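You operate a simulated robot arm through the tools that you are given. There is no shell and no other tool. Be economical: measure what you need, move in short steps, check, and stop when the job is done.

The job below is to be done with a simulated robot arm. You get a single attempt, and the scene is never put back.

TASK
Pump the small blue coupler up to 1.0 bar on the test box.
Fine: press SET ZERO once before pumping; seat it, grip TIGHT, test vent CLOSED, and leave it so. Set down upright: what you pick out.

It is judged by the outcome, as a careful person would: the job done as asked, and still so three seconds after it is handed in. It fails if anything else is knocked over, pushed out of place, dropped, spilled or broken.

THE ROBOT
A 7-joint arm with a two-finger parallel gripper on a trunk, on a base that drives. Base frame: it is fixed to the floor where the robot stands at the start and does not move with it; the origin is under the middle of the robot, x ahead of it, y to its left, z up; the surface under the hand at the start is at about z = 860. Readings come in mm, rad, newtons and seconds.
Its first joint turns from -2.897 to 2.897 rad. Places, roughly: black plunger marked pump [700, 100, 900]; blue knob marked coupler grip [800, 200, 900]; green knob marked test vent [700, 200, 900]; screen of the coupler test box [600, 100, 900]; seat of the coupler test box [800, 100, 900]; white button marked set zero [600, 200, 900]. Payload 1.57 kg.
The tool frame sits at the grasp point between the pads (the TCP): z along the fingers, y along the line on which they close. The tips reach 30 mm beyond it. The gripper opens to 110 mm. The fingers are 24 mm wide and 12 mm thick; the gripper's body (48 by 112 mm) begins 78 mm behind the TCP.
Orientation is that of the tool frame in the base frame, as [roll, pitch, yaw] about the fixed x, y, z axes, in that order (R = Rz(yaw) Ry(pitch) Rx(roll)). With the fingers straight down and closing along the base's y, the tool's x points along the base's -x, its y along +y and its z along -z.

THE INTERFACE
- The arm moves only by the tool play_rows. Its argument "rows" is a list of rows, each a list of 7 numbers: the shift along the tool's x, y, z in mm, then the turn, a rotation vector about the tool's x, y, z in degrees, then the gripper command, from -1 (shut) to 1 (fully open), values between in proportion. In form: [[x, y, z, rx, ry, rz, fingers], ...]. A call has 1 to 10 rows; each row shifts and turns the commanded pose from where the row before left it, along the tool's axes as they then stand. A row lasts 0.2 s, in which the tool goes at most 50 mm and 0.15 rad; a call with a longer step from one row to the next is refused whole, and so is a gripper value outside its range. Where a pose cannot be reached the arm comes as near as it can. A force on the tool above 40 N (or 10 N above the force at the start of the call, whichever is more), or a blocked arm, ends the call early, and 0.2 s more pass. The fingers move at their own pace (about 108 mm/s each) and stop on an object; they squeeze with about 31 N. The grip force told is the motor's: it shows also when the fingers shut on nothing. Time passes only in rows, and 0.2 s behind the last, so rows that do not move let the fingers close. It gives the time, the measured TCP pose, the force on the tool (base axes), the opening and the grip force at its end, in the units of the frame above (readings bear some noise), with the torque about the TCP (base axes, N m) and any sound that the robot's microphone picked up.
- Cameras (640 x 400 px; columns grow to the right, rows downward): "scene" is now at [507.5, 163.1, 1386.2]; the picture's right is [-0.42, -0.91, 0.00], its down [-0.53, 0.25, -0.81] and it looks along [0.73, -0.34, -0.59] (base axes); focal length 214 px, centre (320, 200). "wrist" rides on the gripper at [70, 16, -141] in the tool frame; the picture's right is [-0.23, 0.97, 0.00], its down [-0.86, -0.20, -0.48] and it looks along [-0.47, -0.11, 0.88] (tool axes); focal length 222 px, centre (320, 200).
- capture(camera): a new picture of that camera. No time passes.
- move_column(by): slides the trunk up (or, below 0, down) by that many mm; the arm and the scene camera ride with it, the base frame stays. It gives what a move gives, with no picture.
- roll_base(legs): drives the robot by 1 to 6 legs, each [ahead, left, turn to the left] in mm, mm and rad, along the robot's own axes; the way and the turn of a leg run together, so that a leg with both is an arc; at most 1500 mm and 3.142 rad a leg. The arm and the cameras ride along, it lands a little off, and it stops where it bumps. It gives what a move gives.
- head_to(pan, tilt): turns the head with the scene camera to pan (to the left, within 1.798 rad either way) and tilt (down, from -0.506 to 1.204), counted from straight ahead of the robot. It gives what a move gives.
- measure_at(camera, pixels): there is no depth. For up to 12 entries [column, row, z] of the newest picture of that camera ("zoom" is the newest enlarged one), the place [x, y] in the base frame at which the ray of that pixel passes the height z, good to about 2 mm. No time passes.
- enlarge(camera, box): a new picture of the part [left, top, right, bottom] of that camera's present view, enlarged. No time passes.
- close_job(): hands the job in; it is judged then, once.

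Go step by step. Measure first, check grasps and placings, and put right what went wrong. The budget is 80 turns and 68 pictures, counting those below and the enlarged ones. Unless the task says otherwise, let go and move clear before handing in, and close with one line.

The tools are called after ">>>" as name(argument=value, ...) on one line, values as JSON. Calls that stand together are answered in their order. play_rows: Moves the arm, as the interface text tells. Its arguments: {"type":"object","properties":{"rows":{"type":"array"}},"required":["rows"]} The other tools are called the same way: move_column (by) slides the trunk up or down; roll_base (legs) drives the base; head_to (pan, tilt) turns the head that bears the scene camera; capture (camera) takes a picture; measure_at (camera, pixels) gives the place at which the rays of pixels pass given heights; enlarge (camera, box) takes an enlarged picture of a part of a camera's view; close_job () hands the job in.

At the start:

```text
clock: 0.0
tool_pos: [682.2, 126.6, 1301.6]
ee_rot: [3.141, 0.001, 3.141]
wrist_force: [0.4, -1.0, 0.3]
wrist_torque: [-0.06, 0.02, -0.02]
gripper_width: 110.1
grip_force: 0.1
trunk travel left (down, up): [-425.0, 185.0]
robot x, y, heading: [-0.8, -0.7, 0.004]
head pan, tilt: [-0.435, 0.628]
```

scene: 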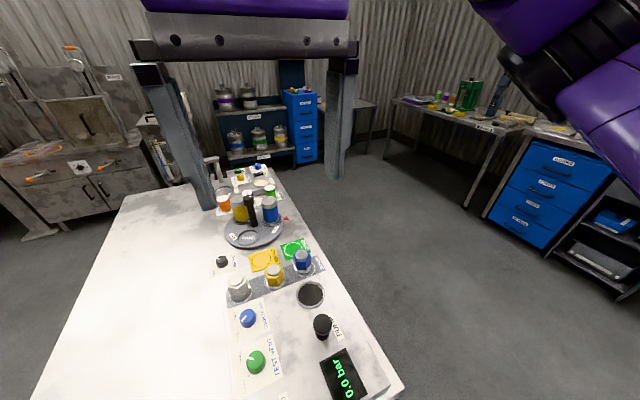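
wrist: 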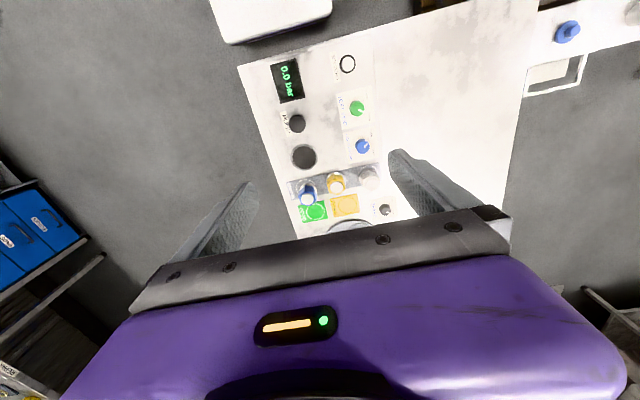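

The pictures show the test box area: screen, pump, seat, green vent knob, blue grip knob, a zero button, and a row of couplers (blue, yellow, white). I'll enlarge both views to read the labels.

>>> enlarge(camera="wrist", box=[240, 40, 420, 240])

>>> enlarge(camera="scene", box=[200, 230, 400, 400])

>>> enlarge(camera="scene", box=[190, 150, 330, 260])

```text
2.00 times, centred on (330, 140) of wrist
```

zoom: 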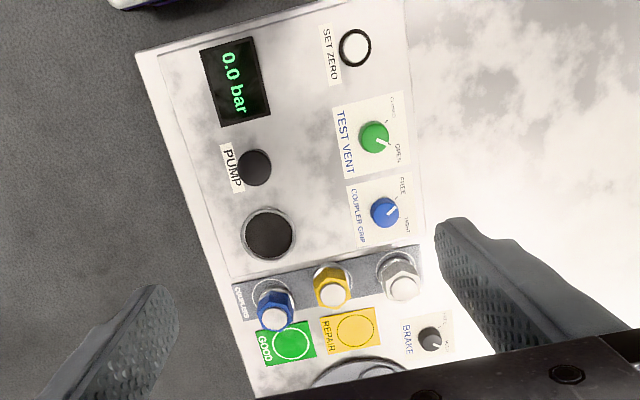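

```text
2.35 times, centred on (300, 315) of scene
```

zoom: 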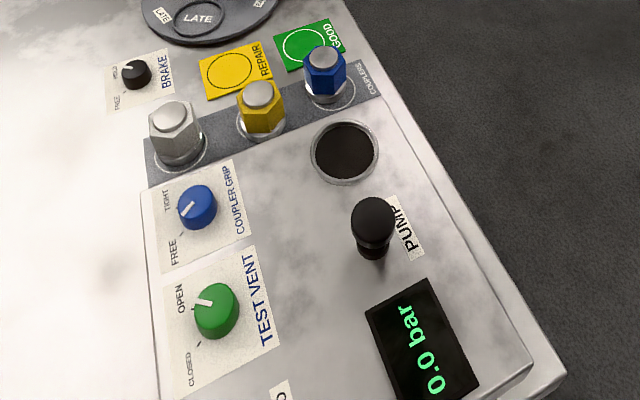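

```text
3.64 times, centred on (260, 205) of scene
```

zoom: 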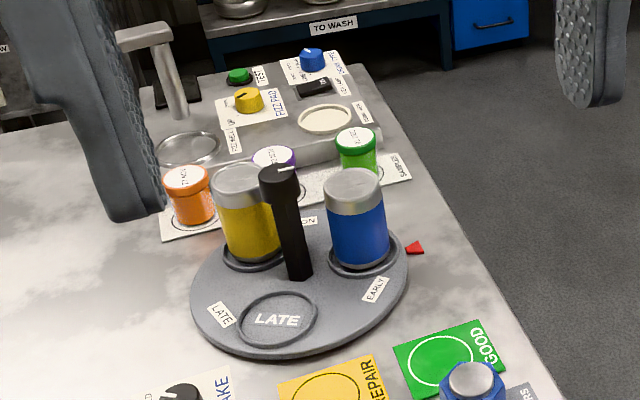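

The newest wrist and scene views show the panel clearly; I'll measure the panel items from the wrist picture at candidate heights.

>>> measure_at(camera="wrist", pixels=[[347.5, 63.5, 870], [357, 108.5, 890], [362, 146.5, 890], [297, 123.5, 900], [304, 156.5, 870], [306.5, 198.5, 920], [306.5, 198.5, 870], [336, 184, 920], [370, 183, 920], [287, 80, 870], [297, 123.5, 870], [362, 146.5, 870]])

>>> measure_at(camera="scene", pixels=[[311, 294, 870], [302, 255, 920], [302, 255, 870], [248, 318, 890], [256, 362, 890], [322, 321, 900], [322, 321, 870], [248, 318, 870]])

```text
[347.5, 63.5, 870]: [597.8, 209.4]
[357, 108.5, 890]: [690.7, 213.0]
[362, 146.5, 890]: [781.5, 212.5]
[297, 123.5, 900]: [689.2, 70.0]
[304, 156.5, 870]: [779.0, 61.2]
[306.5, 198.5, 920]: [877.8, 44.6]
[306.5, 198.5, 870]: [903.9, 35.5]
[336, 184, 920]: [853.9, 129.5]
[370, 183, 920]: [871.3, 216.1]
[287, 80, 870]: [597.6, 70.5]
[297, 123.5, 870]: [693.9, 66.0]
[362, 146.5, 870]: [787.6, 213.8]
```

```text
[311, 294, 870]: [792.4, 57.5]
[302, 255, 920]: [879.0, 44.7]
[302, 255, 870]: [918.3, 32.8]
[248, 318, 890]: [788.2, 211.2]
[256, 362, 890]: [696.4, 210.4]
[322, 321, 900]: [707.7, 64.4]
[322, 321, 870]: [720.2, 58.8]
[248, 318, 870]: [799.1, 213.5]
```

Wrist and scene agree on the blue coupler's cap near (878, 45, 920), so I'll lower the hand to about z = 1100 for better heights and knob views.

>>> play_rows(rows=[[0, 0, 45, 0, 0, 0, 1], [0, 0, 45, 0, 0, 0, 1], [0, 0, 45, 0, 0, 0, 1], [0, 0, 45, 0, 0, 0, 1]])

>>> capture(camera="wrist")

>>> enlarge(camera="wrist", box=[200, 20, 440, 170])

```text
clock: 1.0
tool_pos: [681.2, 126.4, 1121.7]
ee_rot: [-3.141, 0.0, 3.141]
wrist_force: [0.4, 0.1, 0.6]
wrist_torque: [-0.03, -0.03, 0.0]
gripper_width: 110.1
grip_force: 0.0
trunk travel left (down, up): [-425.0, 185.0]
robot x, y, heading: [1.9, 1.5, 0.003]
head pan, tilt: [-0.435, 0.628]
```

```text
62 pictures are left
```

wrist: 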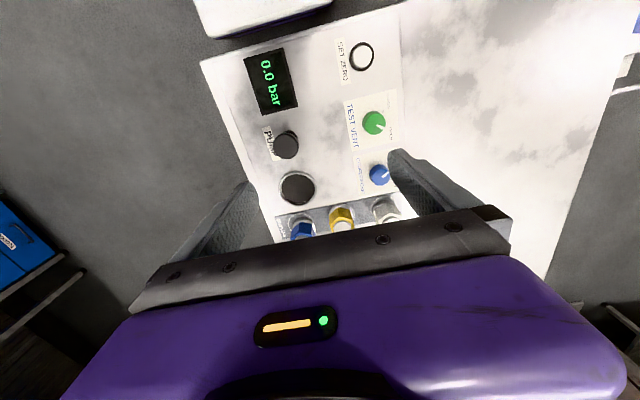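

```text
2.67 times, centred on (320, 95) of wrist
```

zoom: 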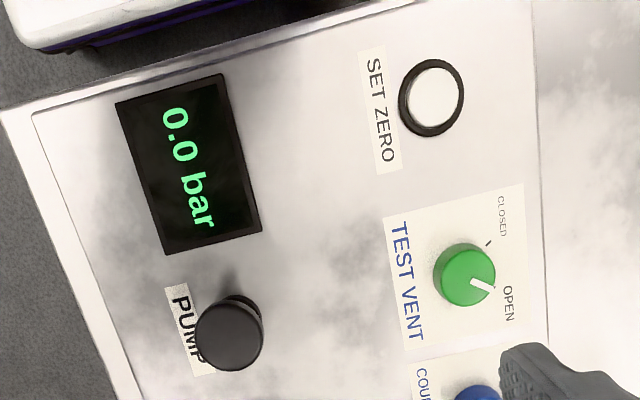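

The wrist view is sharp now: button at zoom (433,97), vent at (466,276), pump cap at (229,334). I'll measure them at several heights to triangulate.

>>> measure_at(camera="zoom", pixels=[[433, 97, 870], [433, 97, 880], [466, 276, 880], [466, 276, 900], [229, 334, 880], [229, 334, 910], [487, 242, 870], [509, 303, 870], [538, 30, 860], [547, 320, 860]])

>>> measure_at(camera="wrist", pixels=[[298, 188, 860], [298, 188, 870], [298, 188, 880], [379, 174, 880], [379, 174, 900]])

```text
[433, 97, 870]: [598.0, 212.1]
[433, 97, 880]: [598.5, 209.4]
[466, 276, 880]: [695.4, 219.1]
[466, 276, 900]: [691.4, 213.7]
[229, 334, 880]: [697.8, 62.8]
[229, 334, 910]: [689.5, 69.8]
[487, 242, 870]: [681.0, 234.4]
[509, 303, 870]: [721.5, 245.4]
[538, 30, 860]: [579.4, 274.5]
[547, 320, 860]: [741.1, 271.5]
```

```text
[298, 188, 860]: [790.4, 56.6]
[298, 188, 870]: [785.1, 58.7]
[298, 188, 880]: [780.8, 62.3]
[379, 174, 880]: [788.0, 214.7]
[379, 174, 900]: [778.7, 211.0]
```

Triangulation puts the panel around z 880–890, with the button near (598, 209). I'll go above it with the fingers shut, and look again.

>>> play_rows(rows=[[28, 28, 20, 0, 0, 0, 0], [28, 28, 30, 0, 0, 0, -1], [27, 27, 40, 0, 0, 0, -1], [0, 0, 30, 0, 0, 0, -1], [0, 0, 0, 0, 0, 0, -1]])

>>> capture(camera="wrist")

>>> capture(camera="scene")

```text
refused: row 3 steps farther than a row can; nothing moved
```

```text
60 pictures are left
```

wrist: 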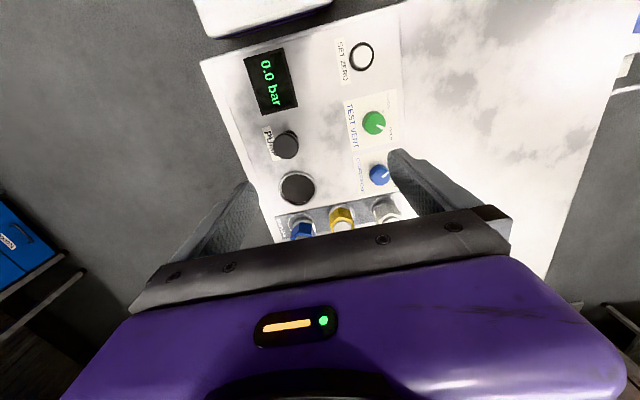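

```text
59 pictures are left
```

scene: 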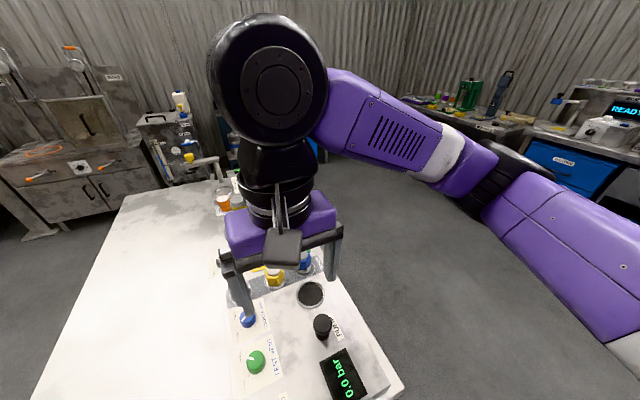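

The step was refused as too long, so nothing moved; I'll resend it in shorter steps.

>>> play_rows(rows=[[28, 28, 20, 0, 0, 0, 0], [28, 28, 20, 0, 0, 0, -1], [27, 27, 20, 0, 0, 0, -1], [0, 0, 35, 0, 0, 0, -1], [0, 0, 35, 0, 0, 0, -1]])

>>> capture(camera="wrist")

```text
clock: 2.2
tool_pos: [599.3, 210.2, 992.0]
ee_rot: [-3.141, -0.001, 3.141]
wrist_force: [-0.3, -0.4, -0.6]
wrist_torque: [-0.02, -0.01, -0.01]
gripper_width: 0.1
grip_force: 21.7
trunk travel left (down, up): [-425.0, 185.0]
robot x, y, heading: [-2.2, -3.5, 0.003]
head pan, tilt: [-0.435, 0.628]
```

```text
58 pictures are left
```

wrist: 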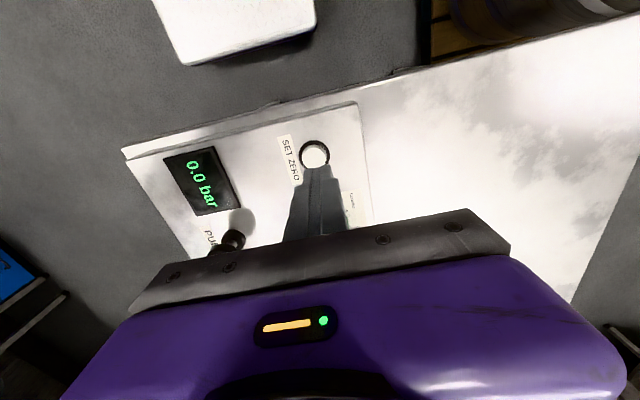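

The button is at (314,154) in the wrist view, close to the finger tips; measuring it again from here.

>>> measure_at(camera="wrist", pixels=[[314, 154, 870], [314, 154, 880], [314, 154, 890], [319, 168, 962]])

>>> enlarge(camera="wrist", box=[240, 110, 400, 210])

```text
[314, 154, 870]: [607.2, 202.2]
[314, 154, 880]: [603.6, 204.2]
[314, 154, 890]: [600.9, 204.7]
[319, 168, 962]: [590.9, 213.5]
```

```text
4.00 times, centred on (320, 160) of wrist
```

zoom: 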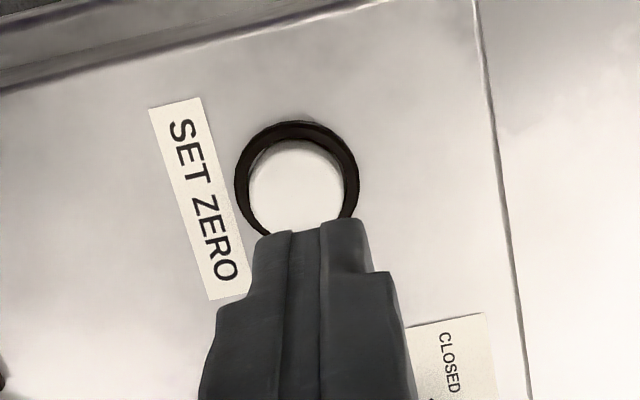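

The button centre reads about (600, 205) at z≈890, so I shift 4 mm in −y and come down to just above it.

>>> play_rows(rows=[[0, -4, 30, 0, 0, 0, -1], [0, 0, 25, 0, 0, 0, -1], [0, 0, 5, 0, 0, 0, -1]])

>>> enlarge(camera="wrist", box=[240, 110, 400, 210])

```text
clock: 3.0
tool_pos: [597.9, 206.3, 934.9]
ee_rot: [3.138, 0.002, -3.141]
wrist_force: [-3.6, 2.5, 30.0]
wrist_torque: [0.09, 0.12, 0.1]
gripper_width: 0.1
grip_force: 21.1
trunk travel left (down, up): [-425.0, 185.0]
robot x, y, heading: [3.5, -3.9, 0.002]
head pan, tilt: [-0.435, 0.628]
heard: click
```

```text
4.00 times, centred on (320, 160) of wrist
```

zoom: 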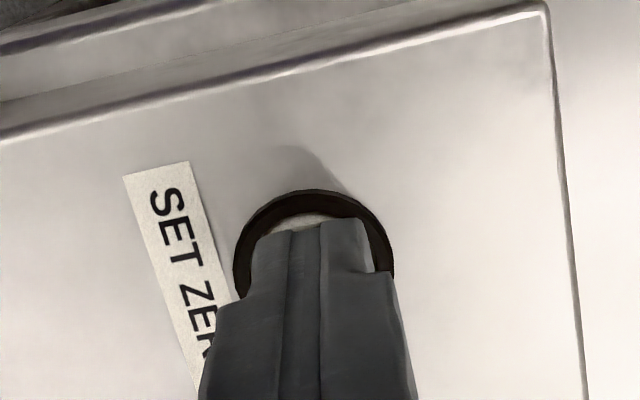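

A click was heard at tip z≈905 with 30 N: the button has been pressed once. I'll lift straight up and move above the vent knob.

>>> play_rows(rows=[[0, 0, -40, 0, 0, 0, -1], [0, 0, -40, 0, 0, 0, -1], [-30, 2, 0, 0, 0, 0, -1], [-30, 2, 0, 0, 0, 0, 0], [-30, 2, 0, 0, 0, 0, 0]])

>>> enlarge(camera="wrist", box=[160, 60, 480, 260])

```text
clock: 4.2
tool_pos: [690.0, 210.5, 1012.3]
ee_rot: [-3.141, 0.001, 3.14]
wrist_force: [-0.4, -0.5, 0.6]
wrist_torque: [0.01, 0.02, 0.01]
gripper_width: 55.1
grip_force: 0.0
trunk travel left (down, up): [-425.0, 185.0]
robot x, y, heading: [-0.3, 0.4, 0.002]
head pan, tilt: [-0.435, 0.628]
```

```text
2.00 times, centred on (320, 160) of wrist
```

zoom: 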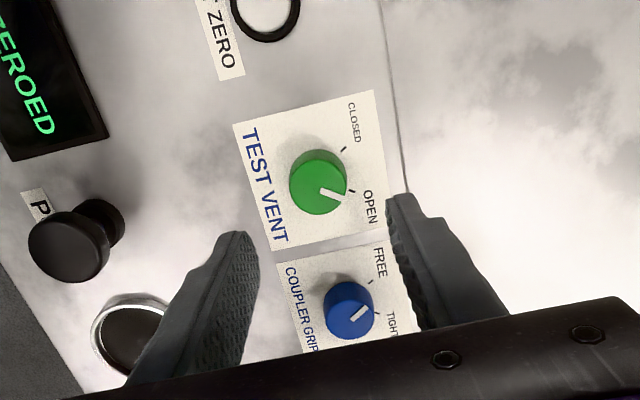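

Screen reads ZEROED. The vent pointer is at OPEN, and the grip pointer needs a closer look; I'll measure ticks and knobs here.

>>> measure_at(camera="zoom", pixels=[[319, 187, 905], [319, 187, 920], [345, 150, 890], [352, 191, 890], [340, 195, 920], [350, 309, 905], [350, 309, 920], [370, 283, 890], [377, 314, 890], [267, 10, 890], [130, 337, 890], [70, 250, 930]])

>>> enlarge(camera="wrist", box=[290, 120, 370, 170])

>>> enlarge(camera="wrist", box=[290, 190, 370, 240])

```text
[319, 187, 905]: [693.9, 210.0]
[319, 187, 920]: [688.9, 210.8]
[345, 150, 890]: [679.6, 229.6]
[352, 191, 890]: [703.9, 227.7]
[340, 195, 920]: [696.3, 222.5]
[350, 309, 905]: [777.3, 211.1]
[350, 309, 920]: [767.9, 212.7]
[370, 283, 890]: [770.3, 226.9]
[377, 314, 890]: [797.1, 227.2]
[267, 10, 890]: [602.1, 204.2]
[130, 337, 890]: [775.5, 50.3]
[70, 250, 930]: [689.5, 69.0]
```

```text
8.00 times, centred on (330, 145) of wrist
```

zoom: 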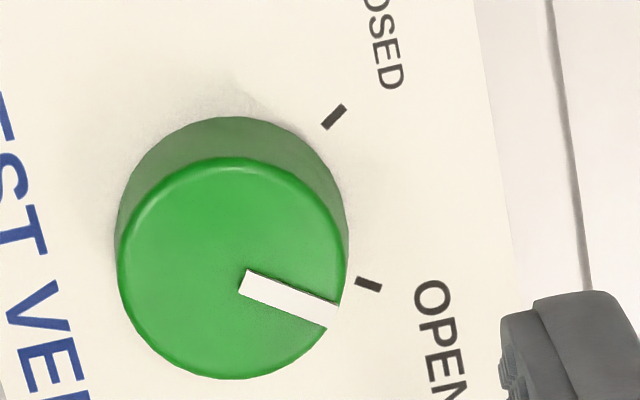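

```text
8.00 times, centred on (330, 215) of wrist
```

zoom: 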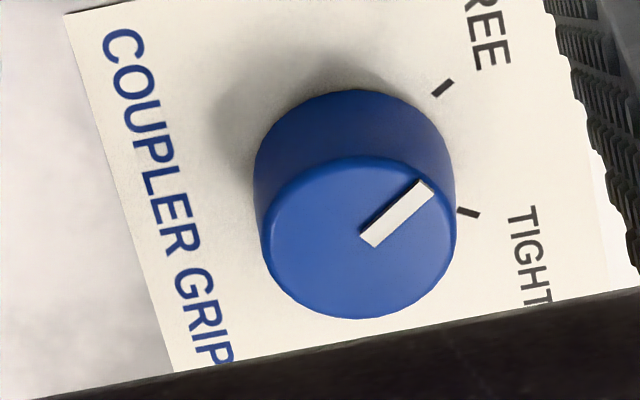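

Vent is OPEN and the grip is FREE; closing the vent is about a 70° counter-clockwise turn from above. I'll lower the open fingers around the green knob at (691.5, 210.5) and grip it.

>>> play_rows(rows=[[-1.5, 0, 30, 0, 0, 0, 0], [0, 0, 30, 0, 0, 0, 0], [0, 0, 14, 0, 0, 0, 0], [0, 0, 8, 0, 0, 0, 0], [0, 0, 0, 0, 0, 0, -1], [0, 0, 0, 0, 0, 0, -1]])

>>> enlarge(camera="wrist", box=[220, 100, 420, 225])

```text
clock: 5.6
tool_pos: [691.9, 208.7, 930.5]
ee_rot: [3.142, 0.001, 3.139]
wrist_force: [0.8, -11.5, 26.0]
wrist_torque: [-0.34, 0.47, 0.0]
gripper_width: 32.6
grip_force: 41.0
trunk travel left (down, up): [-425.0, 185.0]
robot x, y, heading: [2.4, 2.2, -0.001]
head pan, tilt: [-0.435, 0.628]
```

```text
3.20 times, centred on (320, 162) of wrist
```

zoom: 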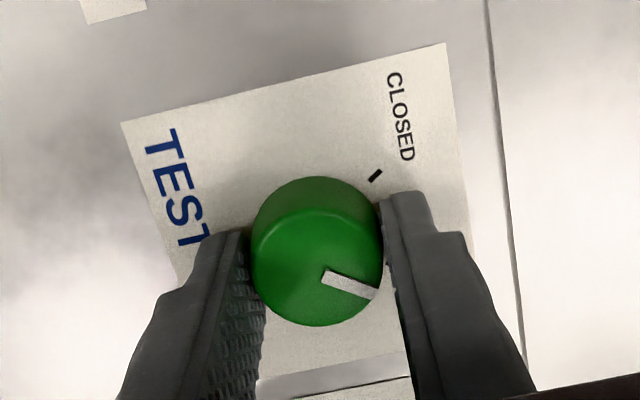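

The fingers hold the knob (32.6 mm) but press on the panel (26 N) and lean in y; I'll ease up 2 mm and −2 mm y, then turn.

>>> play_rows(rows=[[0, -2, -2, 0, 0, 0, -1], [0, 0, 0, 0, 0, -8, -1], [0, 0, 0, 0, 0, -8, -1], [0, 0, 0, 0, 0, -8, -1], [0, 0, 0, 0, 0, -8, -1], [0, 0, 0, 0, 0, -8, -1], [0, 0, 0, 0, 0, -8, -1], [0, 0, 0, 0, 0, -8, -1], [0, 0, 0, 0, 0, -8, -1]])

>>> enlarge(camera="wrist", box=[220, 100, 420, 225])

```text
clock: 7.6
tool_pos: [691.2, 210.8, 931.0]
ee_rot: [3.137, 0.001, -2.018]
wrist_force: [-1.9, 26.0, -23.0]
wrist_torque: [0.67, -0.02, -0.04]
gripper_width: 32.5
grip_force: 40.8
trunk travel left (down, up): [-425.0, 185.0]
robot x, y, heading: [-0.8, -0.4, 0.004]
head pan, tilt: [-0.435, 0.628]
```

```text
3.20 times, centred on (320, 162) of wrist
```

zoom: 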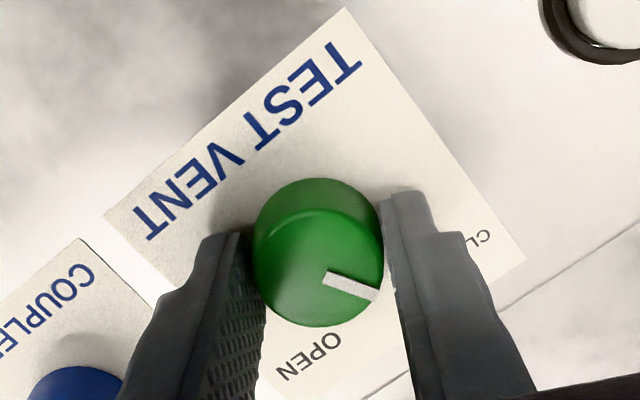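

Turned 64° with no stop felt; I'll release, lift and check the pointer against the CLOSED tick.

>>> play_rows(rows=[[0, 0, 0, 0, 0, 0, 0], [0, 0, 0, 0, 0, 0, 0], [0, 0, -30, 0, 0, 0, 0], [0, 0, -30, 0, 0, 0, 0]])

>>> enlarge(camera="wrist", box=[240, 100, 400, 200])

```text
clock: 8.6
tool_pos: [690.8, 210.4, 991.5]
ee_rot: [3.14, -0.001, -2.024]
wrist_force: [-0.5, 0.0, 0.3]
wrist_torque: [0.02, 0.01, -0.04]
gripper_width: 54.7
grip_force: 0.1
trunk travel left (down, up): [-425.0, 185.0]
robot x, y, heading: [-0.6, 1.5, -0.004]
head pan, tilt: [-0.435, 0.628]
```

```text
4.00 times, centred on (320, 150) of wrist
```

zoom: 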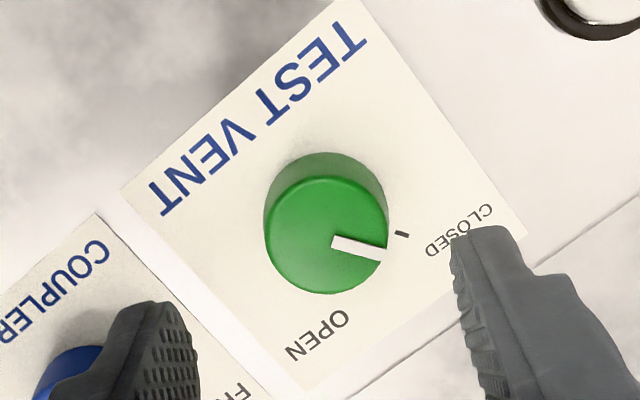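

Pointer looks within a few degrees of CLOSED; zooming further to compare directions.

>>> enlarge(camera="wrist", box=[300, 135, 364, 175])

```text
10.00 times, centred on (332, 155) of wrist
```

zoom: 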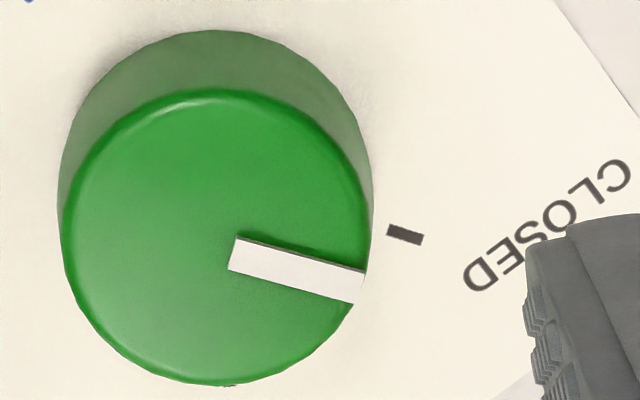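

Pointer and CLOSED tick are parallel (both ≈15°), so the vent is closed. Now I rotate back and lift before going to the blue coupler.

>>> play_rows(rows=[[0, 0, -20, 0, 0, 8, 0], [0, 0, -20, 0, 0, 8, 0], [0, 0, -20, 0, 0, 8, 0], [0, 0, 0, 0, 0, 8, 0.3], [0, 0, 0, 0, 0, 8, 0.5], [0, 0, 0, 0, 0, 8, 0.5], [0, 0, 0, 0, 0, 8, 0.5], [0, 0, 0, 0, 0, 8, 0.5]])

>>> play_rows(rows=[[-34, -34, 0, 0, 0, 0, 0.5], [-34, -34, 0, 0, 0, 0, 0.5], [-34, -34, 0, 0, 0, 0, 0.5], [-34, -34, 0, 0, 0, 0, 0.5], [-14, -29, 0, 0, 0, 0, 0.5]])

>>> capture(camera="wrist")

```text
clock: 10.4
tool_pos: [691.2, 210.4, 1051.3]
ee_rot: [3.14, -0.001, 3.139]
wrist_force: [0.9, -0.7, 0.4]
wrist_torque: [0.0, -0.04, -0.01]
gripper_width: 82.6
grip_force: 0.1
trunk travel left (down, up): [-425.0, 185.0]
robot x, y, heading: [1.4, -2.8, 0.003]
head pan, tilt: [-0.435, 0.628]
```

```text
clock: 11.6
tool_pos: [842.0, 45.8, 1052.7]
ee_rot: [-3.141, 0.0, -3.14]
wrist_force: [-0.2, 0.3, -0.2]
wrist_torque: [0.0, -0.04, 0.0]
gripper_width: 82.6
grip_force: 0.1
trunk travel left (down, up): [-425.0, 185.0]
robot x, y, heading: [-0.3, -1.1, 0.002]
head pan, tilt: [-0.435, 0.628]
```

```text
48 pictures are left
```

wrist: 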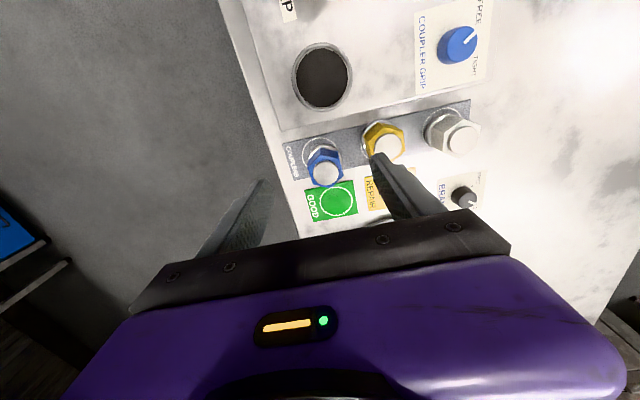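

The blue coupler (326,172 cap) and seat (322,78) are in view; zooming and measuring both.

>>> enlarge(camera="wrist", box=[270, 30, 430, 230])

>>> measure_at(camera="wrist", pixels=[[326, 172, 920], [326, 172, 930], [321, 152, 870], [321, 152, 890], [322, 77, 890], [322, 77, 900], [459, 45, 910]])

```text
2.00 times, centred on (350, 130) of wrist
```

zoom: 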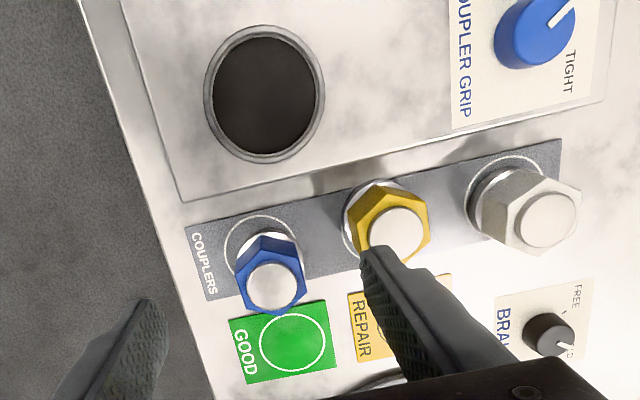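

```text
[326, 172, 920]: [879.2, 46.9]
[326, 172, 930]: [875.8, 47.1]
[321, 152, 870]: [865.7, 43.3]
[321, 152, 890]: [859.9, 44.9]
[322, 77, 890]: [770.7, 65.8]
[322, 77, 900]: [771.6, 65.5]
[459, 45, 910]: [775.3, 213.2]
```

The coupler's cap triangulates to about (877, 46, 922), standing on the bench at 860; the seat is near (771, 65). I'll hover above the coupler with the fingers open ~66 mm and check alignment.

>>> play_rows(rows=[[-34.5, 0, 20, 0, 0, 0, 0.2], [0, 0, 35, 0, 0, 0, 0.2], [0, 0, 15, 0, 0, 0, 0.2]])

>>> enlarge(camera="wrist", box=[220, 60, 420, 230])

```text
clock: 12.4
tool_pos: [877.8, 45.0, 982.0]
ee_rot: [-3.142, -0.001, -3.141]
wrist_force: [-0.5, -0.2, 0.1]
wrist_torque: [-0.01, 0.01, 0.01]
gripper_width: 66.1
grip_force: 0.0
trunk travel left (down, up): [-425.0, 185.0]
robot x, y, heading: [-2.1, -1.3, -0.002]
head pan, tilt: [-0.435, 0.628]
```

```text
2.35 times, centred on (320, 145) of wrist
```

zoom: 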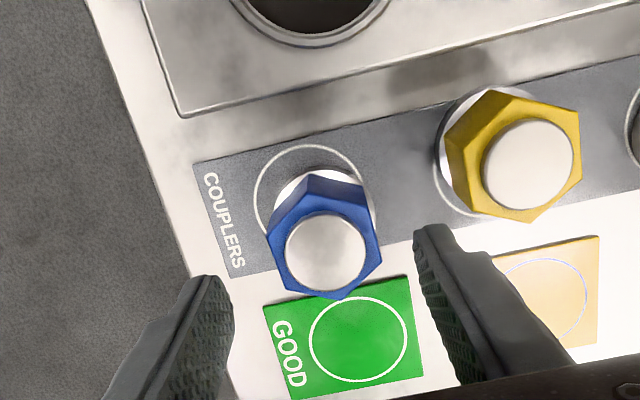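

The blue hex is clear of both fingers. I'll measure its vertices at about its top height to align the fingers with the flats.

>>> measure_at(camera="zoom", pixels=[[382, 258, 915], [341, 298, 915], [276, 285, 915], [268, 236, 915], [308, 190, 915], [366, 201, 915], [326, 252, 922], [310, 199, 862], [325, 0, 892], [512, 164, 922], [422, 285, 952], [218, 285, 952]])

>>> enlarge(camera="wrist", box=[288, 120, 368, 190])

```text
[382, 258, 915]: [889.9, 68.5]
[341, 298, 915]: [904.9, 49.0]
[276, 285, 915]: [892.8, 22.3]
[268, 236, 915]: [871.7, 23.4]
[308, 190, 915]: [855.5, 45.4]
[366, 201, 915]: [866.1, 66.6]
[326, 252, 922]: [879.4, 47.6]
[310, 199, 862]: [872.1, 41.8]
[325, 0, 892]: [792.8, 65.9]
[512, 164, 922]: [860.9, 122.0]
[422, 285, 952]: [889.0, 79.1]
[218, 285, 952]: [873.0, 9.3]
```

```text
5.71 times, centred on (328, 155) of wrist
```

zoom: 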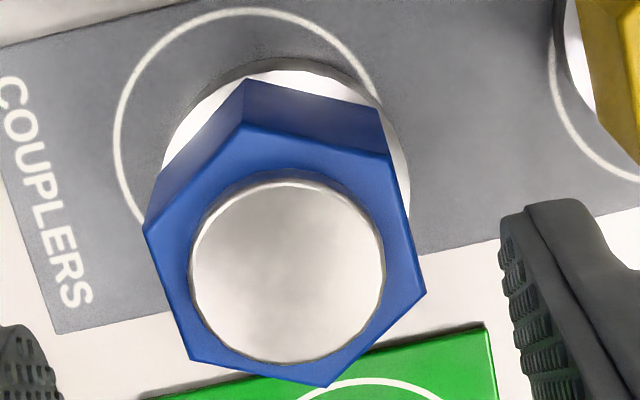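

The flats are within ~3° of the finger line, so I descend straight down with a 1.5 mm y correction and close on the hex at TCP z≈912.

>>> play_rows(rows=[[-0.7, 1.5, 25, 0, 0, 0, 0.2], [0, 0, 25, 0, 0, 0, 0.2], [0, 0, 20, 0, 0, 0, 0.2], [0, 0, 0, 0, 0, 0, -1], [0, 0, 0, 0, 0, 0, -1], [0, 0, 0, 0, 0, 0, -1]])

>>> enlarge(camera="wrist", box=[220, 60, 420, 230])

```text
clock: 13.8
tool_pos: [876.6, 47.1, 910.3]
ee_rot: [3.141, 0.001, 3.141]
wrist_force: [0.3, -0.5, 0.3]
wrist_torque: [0.01, -0.02, -0.01]
gripper_width: 43.9
grip_force: 31.1
trunk travel left (down, up): [-425.0, 185.0]
robot x, y, heading: [-2.8, -0.5, -0.001]
head pan, tilt: [-0.435, 0.628]
```

```text
2.35 times, centred on (320, 145) of wrist
```

zoom: 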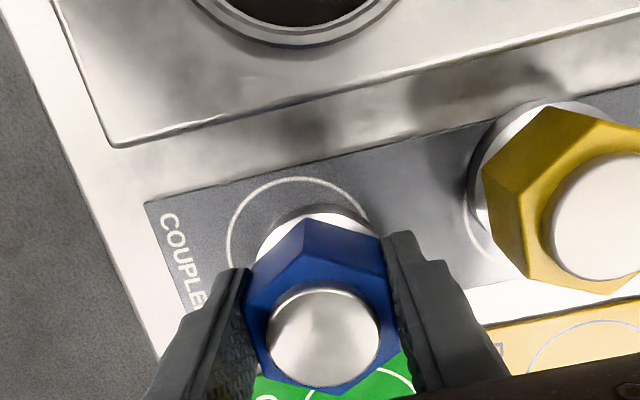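

Gripped at 43.9 mm with nothing else touching. I'll lift 80 mm and move toward the seat for a fresh look at it.

>>> play_rows(rows=[[0, 0, -20, 0, 0, 0, -1], [0, 0, -30, 0, 0, 0, -1], [0, 0, -30, 0, 0, 0, -1], [30, 5, 0, 0, 0, 0, -1], [15, 5, 0, 0, 0, 0, -1]])

>>> enlarge(camera="wrist", box=[220, 40, 420, 210])

```text
clock: 15.0
tool_pos: [831.0, 56.7, 993.5]
ee_rot: [-3.14, 0.001, -3.141]
wrist_force: [0.9, 0.4, -0.3]
wrist_torque: [-0.01, 0.0, 0.01]
gripper_width: 44.4
grip_force: 30.7
trunk travel left (down, up): [-425.0, 185.0]
robot x, y, heading: [-2.1, -0.8, -0.002]
head pan, tilt: [-0.435, 0.628]
```

```text
2.35 times, centred on (320, 125) of wrist
```

zoom: 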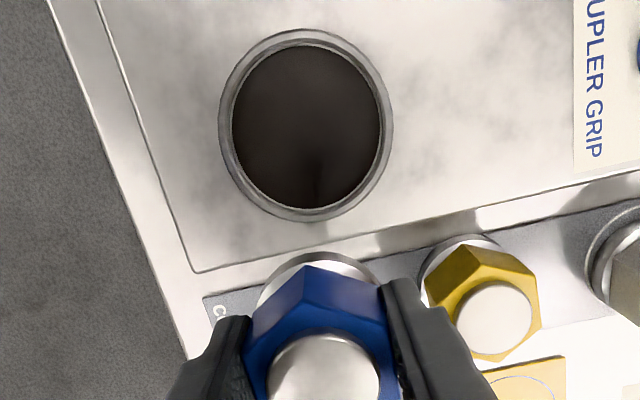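

The seat ring is fully visible, centred near zoom (306,124). Measuring its edges for centre and diameter.

>>> measure_at(camera="zoom", pixels=[[306, 124, 890], [306, 124, 900], [219, 124, 895], [393, 127, 895], [306, 29, 895], [306, 222, 895], [232, 124, 895], [381, 126, 895], [306, 44, 895], [306, 209, 895], [258, 318, 930], [380, 290, 930]])

>>> enlarge(camera="scene", box=[220, 220, 380, 370])

```text
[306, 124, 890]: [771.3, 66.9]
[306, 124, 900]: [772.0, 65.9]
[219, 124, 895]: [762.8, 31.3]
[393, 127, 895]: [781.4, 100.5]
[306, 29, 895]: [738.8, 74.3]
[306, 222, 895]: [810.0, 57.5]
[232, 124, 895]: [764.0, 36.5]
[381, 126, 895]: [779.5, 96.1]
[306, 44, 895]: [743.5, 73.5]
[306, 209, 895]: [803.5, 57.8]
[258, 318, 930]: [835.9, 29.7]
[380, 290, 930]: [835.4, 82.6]
```

```text
2.67 times, centred on (300, 295) of scene
```

zoom: 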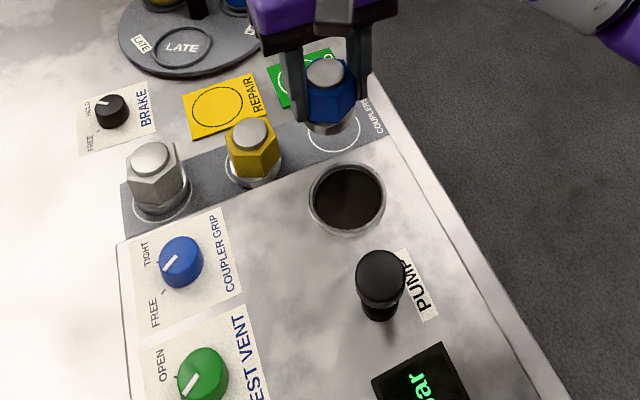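

The seat centre is consistently (772, 65.5) with the rim at z≈902, hole ~60 mm across against a ~53 mm coupler base. I'll move above it and inspect alignment.

>>> play_rows(rows=[[30, 5, 0, 0, 0, 0, -1], [28.5, 3.8, 0, 0, 0, 0, -1], [0, 0, 25, 0, 0, 0, -1]])

>>> enlarge(camera="wrist", box=[220, 60, 420, 230])

>>> enlarge(camera="scene", box=[260, 230, 360, 330])

```text
clock: 15.8
tool_pos: [772.6, 65.3, 965.9]
ee_rot: [3.141, -0.001, 3.14]
wrist_force: [0.1, 0.0, -1.7]
wrist_torque: [0.02, 0.02, 0.0]
gripper_width: 43.9
grip_force: 31.7
trunk travel left (down, up): [-425.0, 185.0]
robot x, y, heading: [0.8, 0.2, 0.002]
head pan, tilt: [-0.435, 0.628]
```

```text
2.35 times, centred on (320, 145) of wrist
```

zoom: 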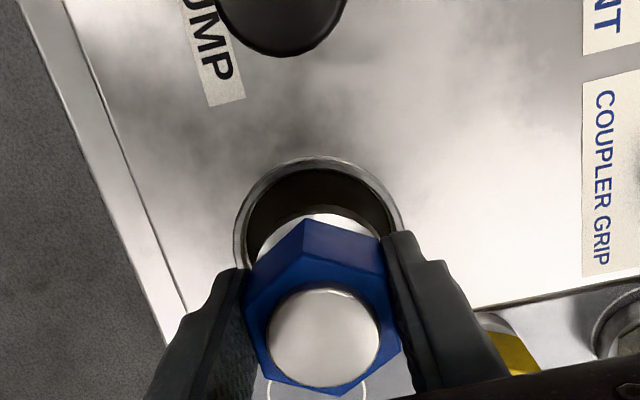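

```text
4.00 times, centred on (310, 280) of scene
```

zoom: 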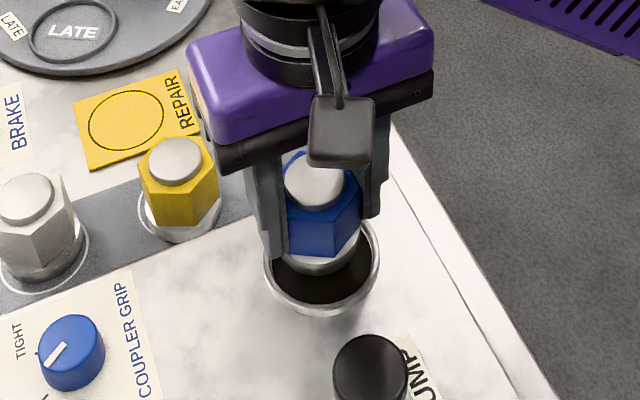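

The coupler hangs centred over the hole in both views. Lowering in small steps and watching for contact.

>>> play_rows(rows=[[0, 0, 8, 0, 0, 0, -1], [0, 0, 8, 0, 0, 0, -1], [0, 0, 4, 0, 0, 0, -1], [0, 0, 4, 0, 0, 0, -1], [0, 0, 4, 0, 0, 0, -1]])

>>> enlarge(camera="scene", box=[260, 230, 360, 330])

>>> enlarge(camera="wrist", box=[220, 60, 420, 230])

```text
clock: 16.9
tool_pos: [773.7, 65.4, 945.6]
ee_rot: [3.138, 0.008, -3.141]
wrist_force: [-5.9, 0.5, 22.3]
wrist_torque: [-0.27, 0.62, -0.08]
gripper_width: 43.8
grip_force: 30.7
trunk travel left (down, up): [-425.0, 185.0]
robot x, y, heading: [1.8, -2.0, -0.003]
head pan, tilt: [-0.435, 0.628]
stopped in row 5: the force on the tool passed its limit at 47 N (the readings are from after the stop); the commanded pose is now the measured one
```

```text
4.00 times, centred on (310, 280) of scene
```

zoom: 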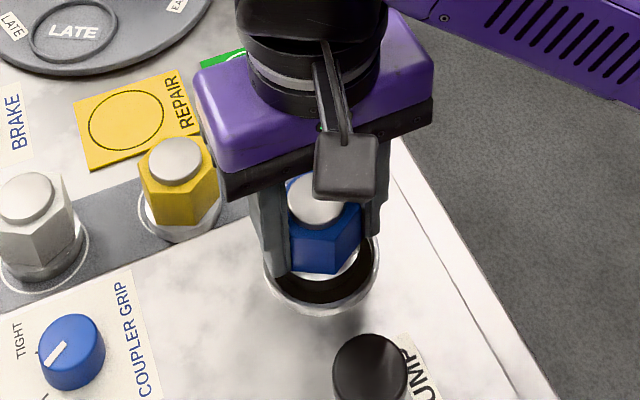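

```text
2.35 times, centred on (320, 145) of wrist
```

zoom: 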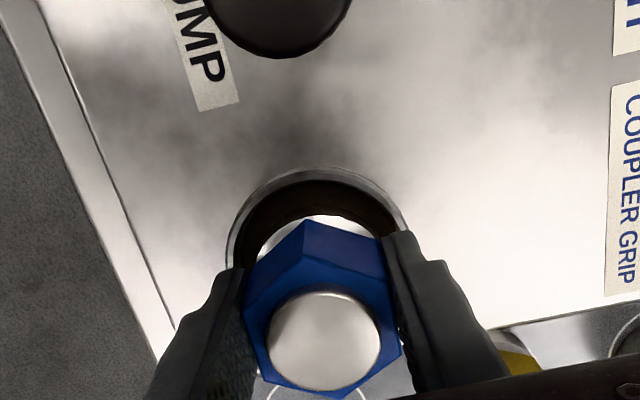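

Contact came at TCP 945.6, and the views show a gap on the near (−x) side of the hole, so the coupler seems too far in +x. I'll measure the rim and the base here.

>>> measure_at(camera="zoom", pixels=[[315, 169, 902], [315, 182, 900], [323, 339, 958], [323, 339, 953], [323, 214, 902], [323, 214, 912], [228, 262, 902], [410, 235, 902]])

>>> enlarge(camera="wrist", box=[280, 120, 360, 190])

>>> enlarge(camera="scene", box=[320, 270, 370, 320])

```text
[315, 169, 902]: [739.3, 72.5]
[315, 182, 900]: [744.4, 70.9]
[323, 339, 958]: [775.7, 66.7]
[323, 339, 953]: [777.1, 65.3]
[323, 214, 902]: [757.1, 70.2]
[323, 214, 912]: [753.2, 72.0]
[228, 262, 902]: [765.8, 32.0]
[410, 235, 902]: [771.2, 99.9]
```

```text
5.71 times, centred on (320, 155) of wrist
```

zoom: 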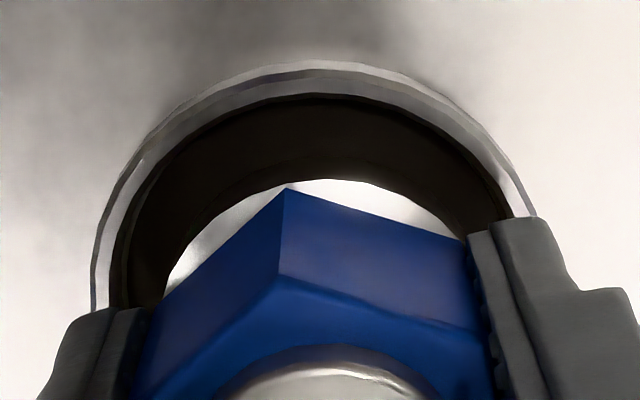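

```text
8.00 times, centred on (345, 295) of scene
```

zoom: 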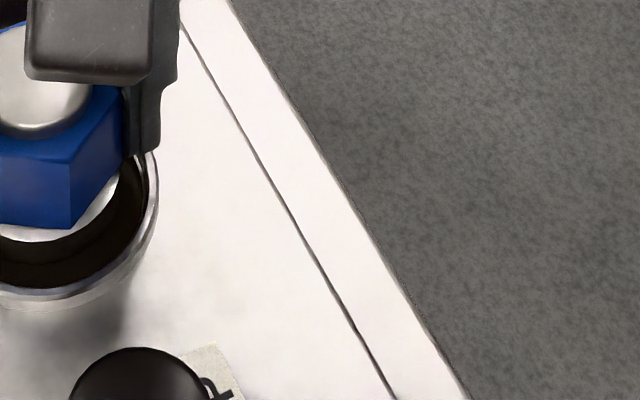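

The hole centre is x≈774 while the coupler reads ≈777. I'll lift slightly, shift 3 mm in −x, and lower again to compare the contact height.

>>> play_rows(rows=[[0, 0, -6, 0, 0, 0, -1], [3, 0, 0, 0, 0, 0, -1], [0, 0, 3, 0, 0, 0, -1], [0, 0, 2, 0, 0, 0, -1], [0, 0, 2, 0, 0, 0, -1], [0, 0, 2, 0, 0, 0, -1], [0, 0, 2, 0, 0, 0, -1]])

>>> enlarge(camera="wrist", box=[280, 120, 360, 190])

```text
clock: 18.4
tool_pos: [771.3, 64.9, 945.6]
ee_rot: [3.136, 0.014, -3.14]
wrist_force: [-5.8, 0.0, 20.6]
wrist_torque: [-0.23, 0.66, -0.04]
gripper_width: 43.7
grip_force: 30.7
trunk travel left (down, up): [-425.0, 185.0]
robot x, y, heading: [0.7, -2.9, -0.0]
head pan, tilt: [-0.435, 0.628]
stopped in row 7: the force on the tool passed its limit at 44 N (the readings are from after the stop); the commanded pose is now the measured one
```

```text
5.71 times, centred on (320, 155) of wrist
```

zoom: 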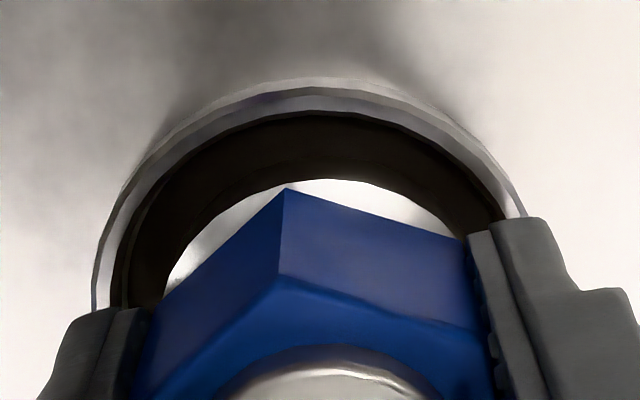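

Same contact height after the shift, and the base (~44 mm) now has an even ~8 mm gap in the 60 mm recess, so it's on the seat floor and centred. I'll relax, open the fingers, rise and check that it stands upright.

>>> play_rows(rows=[[0, 0, -0.5, 0, 0, 0, -1], [0, 0, 0, 0, 0, 0, -0.1], [0, 0, 0, 0, 0, 0, 0.1], [0, 0, -20, 0, 0, 0, 0.2], [0, 0, -40, 0, 0, 0, 0.2]])

>>> enlarge(camera="wrist", box=[220, 60, 420, 230])

>>> enlarge(camera="scene", box=[260, 230, 360, 330])

```text
clock: 19.6
tool_pos: [770.4, 66.4, 1005.6]
ee_rot: [3.139, 0.012, 3.141]
wrist_force: [0.5, 0.9, -0.1]
wrist_torque: [-0.01, 0.02, 0.01]
gripper_width: 65.7
grip_force: 0.1
trunk travel left (down, up): [-425.0, 185.0]
robot x, y, heading: [2.9, 0.6, 0.005]
head pan, tilt: [-0.435, 0.628]
```

```text
2.35 times, centred on (320, 145) of wrist
```

zoom: 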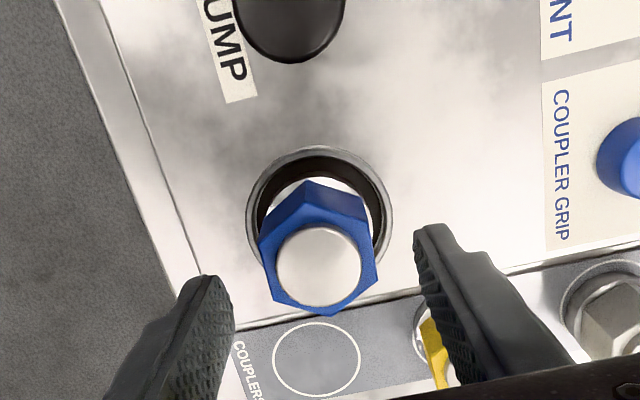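

```text
4.00 times, centred on (310, 280) of scene
```

zoom: 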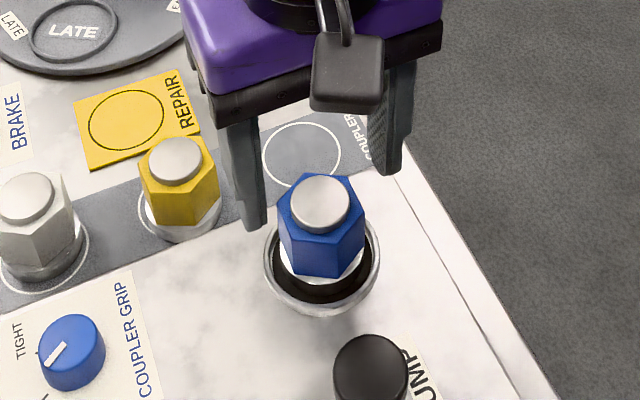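

It stands upright in the seat, but may sit slightly toward +x; I'll measure cap and rim to check centring.

>>> enlarge(camera="wrist", box=[280, 110, 360, 200])

>>> measure_at(camera="scene", pixels=[[312.5, 281, 958], [312.5, 281, 950]])

```text
4.44 times, centred on (320, 155) of wrist
```

zoom: 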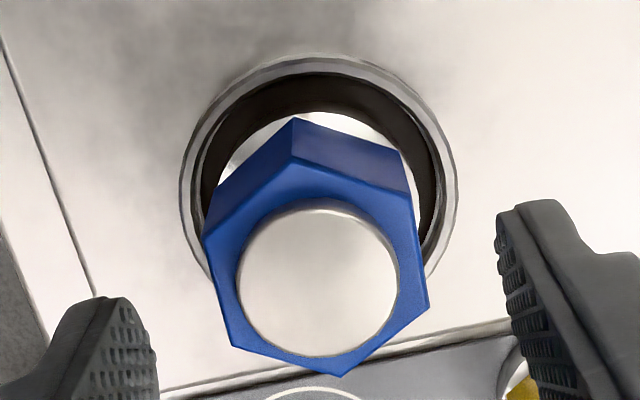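

```text
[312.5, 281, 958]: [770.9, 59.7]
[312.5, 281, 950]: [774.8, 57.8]
```

>>> measure_at(camera="zoom", pixels=[[318, 278, 958], [318, 278, 950], [318, 54, 902], [318, 72, 902], [180, 185, 902], [458, 185, 902], [318, 110, 902], [318, 110, 910], [212, 268, 902], [425, 268, 902]])

```text
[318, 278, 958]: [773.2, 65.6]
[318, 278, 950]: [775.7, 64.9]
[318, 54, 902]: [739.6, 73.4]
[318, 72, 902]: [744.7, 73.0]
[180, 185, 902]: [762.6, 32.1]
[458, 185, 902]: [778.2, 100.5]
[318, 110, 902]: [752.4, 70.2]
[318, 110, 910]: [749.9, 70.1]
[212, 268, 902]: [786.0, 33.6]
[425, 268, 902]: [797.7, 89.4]
```

Rim centre ≈(772, 66) and cap ≈(773, 65.6): it's centred and upright. Next, above the coupler grip knob near (778, 211), pre-turning −32° for the clockwise turn.

>>> play_rows(rows=[[0, 0, -15, 0, 0, 0, 0], [-2.6, 48, 0, 0, 0, 0, 0], [-2.5, 48, 0, 0, 0, 0, 0], [-2.5, 48, 0, 0, 0, 0, 0]])

>>> enlarge(camera="wrist", box=[240, 80, 400, 200])

```text
clock: 20.6
tool_pos: [777.1, 208.6, 1022.6]
ee_rot: [3.137, 0.011, 3.141]
wrist_force: [-0.2, 0.2, 0.3]
wrist_torque: [0.04, 0.0, -0.03]
gripper_width: 54.8
grip_force: 0.1
trunk travel left (down, up): [-425.0, 185.0]
robot x, y, heading: [-2.1, 2.7, -0.003]
head pan, tilt: [-0.435, 0.628]
```

```text
3.33 times, centred on (320, 140) of wrist
```

zoom: 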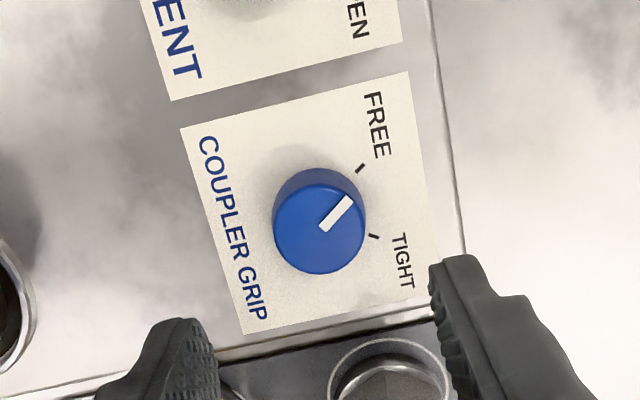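

>>> measure_at(camera="zoom", pixels=[[319, 228, 915], [319, 228, 920], [319, 228, 925], [361, 168, 900], [374, 237, 900]])

```text
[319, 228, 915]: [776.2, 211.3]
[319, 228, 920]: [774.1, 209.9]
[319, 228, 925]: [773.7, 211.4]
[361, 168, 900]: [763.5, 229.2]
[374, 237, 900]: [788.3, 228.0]
```

The grip knob is centred at about (776, 211). I'll shift, pre-turn −32°, descend to TCP z≈933 and grip.

>>> play_rows(rows=[[1.2, 2.2, 0, 0, 0, 0, 0], [0, 0, 15, 0, 0, -8, 0], [0, 0, 15, 0, 0, -8, 0], [0, 0, 15, 0, 0, -8, 0], [0, 0, 15, 0, 0, -8, 0], [0, 0, 15, 0, 0, 0, 0], [0, 0, 14, 0, 0, 0, 0], [0, 0, 0, 0, 0, 0, -1], [0, 0, 0, 0, 0, 0, -1]])

>>> enlarge(camera="wrist", box=[220, 100, 420, 225])

```text
clock: 22.6
tool_pos: [777.4, 211.5, 932.5]
ee_rot: [-3.139, 0.011, -2.583]
wrist_force: [3.7, -4.9, -0.6]
wrist_torque: [-0.31, 0.08, -0.01]
gripper_width: 32.1
grip_force: 40.5
trunk travel left (down, up): [-425.0, 185.0]
robot x, y, heading: [2.9, 3.3, 0.002]
head pan, tilt: [-0.435, 0.628]
```

```text
3.20 times, centred on (320, 162) of wrist
```

zoom: 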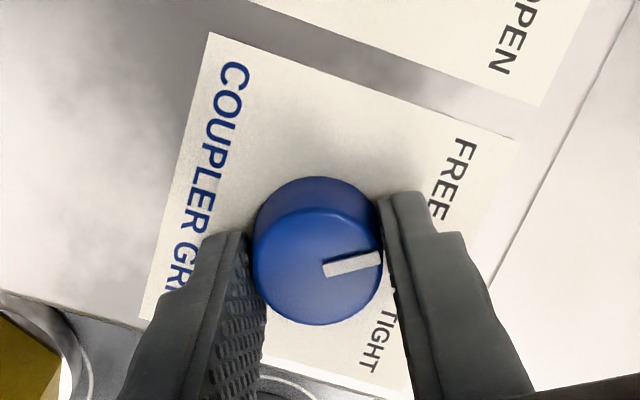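

Good grip on the blue knob with little side force. Turning clockwise by 68°.

>>> play_rows(rows=[[0, 0, 0, 0, 0, 8, -1], [0, 0, 0, 0, 0, 8, -1], [0, 0, 0, 0, 0, 8, -1], [0, 0, 0, 0, 0, 8, -1], [0, 0, 0, 0, 0, 8, -1], [0, 0, 0, 0, 0, 8, -1], [0, 0, 0, 0, 0, 8, -1], [0, 0, 0, 0, 0, 8, -1], [0, 0, 0, 0, 0, 4, -1]])

>>> play_rows(rows=[[0, 0, 0, 0, 0, 0, 0], [0, 0, 0, 0, 0, 0, 0], [0, 0, -30, 0, 0, 0, 0], [0, 0, -40, 0, 0, 0, 0]])

>>> enlarge(camera="wrist", box=[280, 110, 376, 180])

```text
clock: 24.6
tool_pos: [775.7, 207.1, 931.5]
ee_rot: [3.138, 0.007, 2.509]
wrist_force: [3.1, -37.8, 1.4]
wrist_torque: [-0.86, 0.25, 0.1]
gripper_width: 32.2
grip_force: 40.7
trunk travel left (down, up): [-425.0, 185.0]
robot x, y, heading: [-2.7, -1.8, 0.0]
head pan, tilt: [-0.435, 0.628]
```

```text
clock: 25.6
tool_pos: [773.7, 213.3, 1001.9]
ee_rot: [3.133, 0.006, 2.515]
wrist_force: [-0.8, -0.2, -0.2]
wrist_torque: [-0.02, 0.02, -0.01]
gripper_width: 54.7
grip_force: 0.0
trunk travel left (down, up): [-425.0, 185.0]
robot x, y, heading: [-2.1, 1.0, -0.001]
head pan, tilt: [-0.435, 0.628]
```

```text
5.71 times, centred on (328, 145) of wrist
```

zoom: 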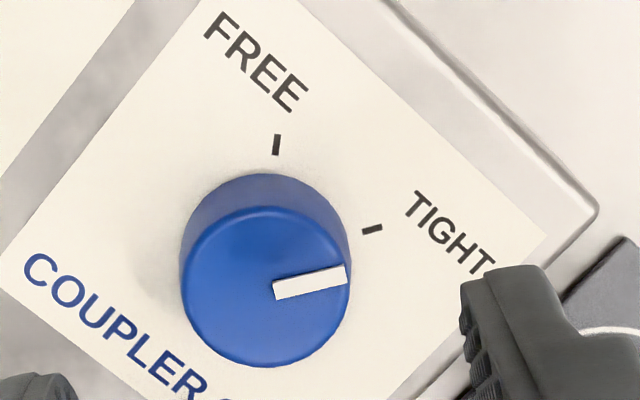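

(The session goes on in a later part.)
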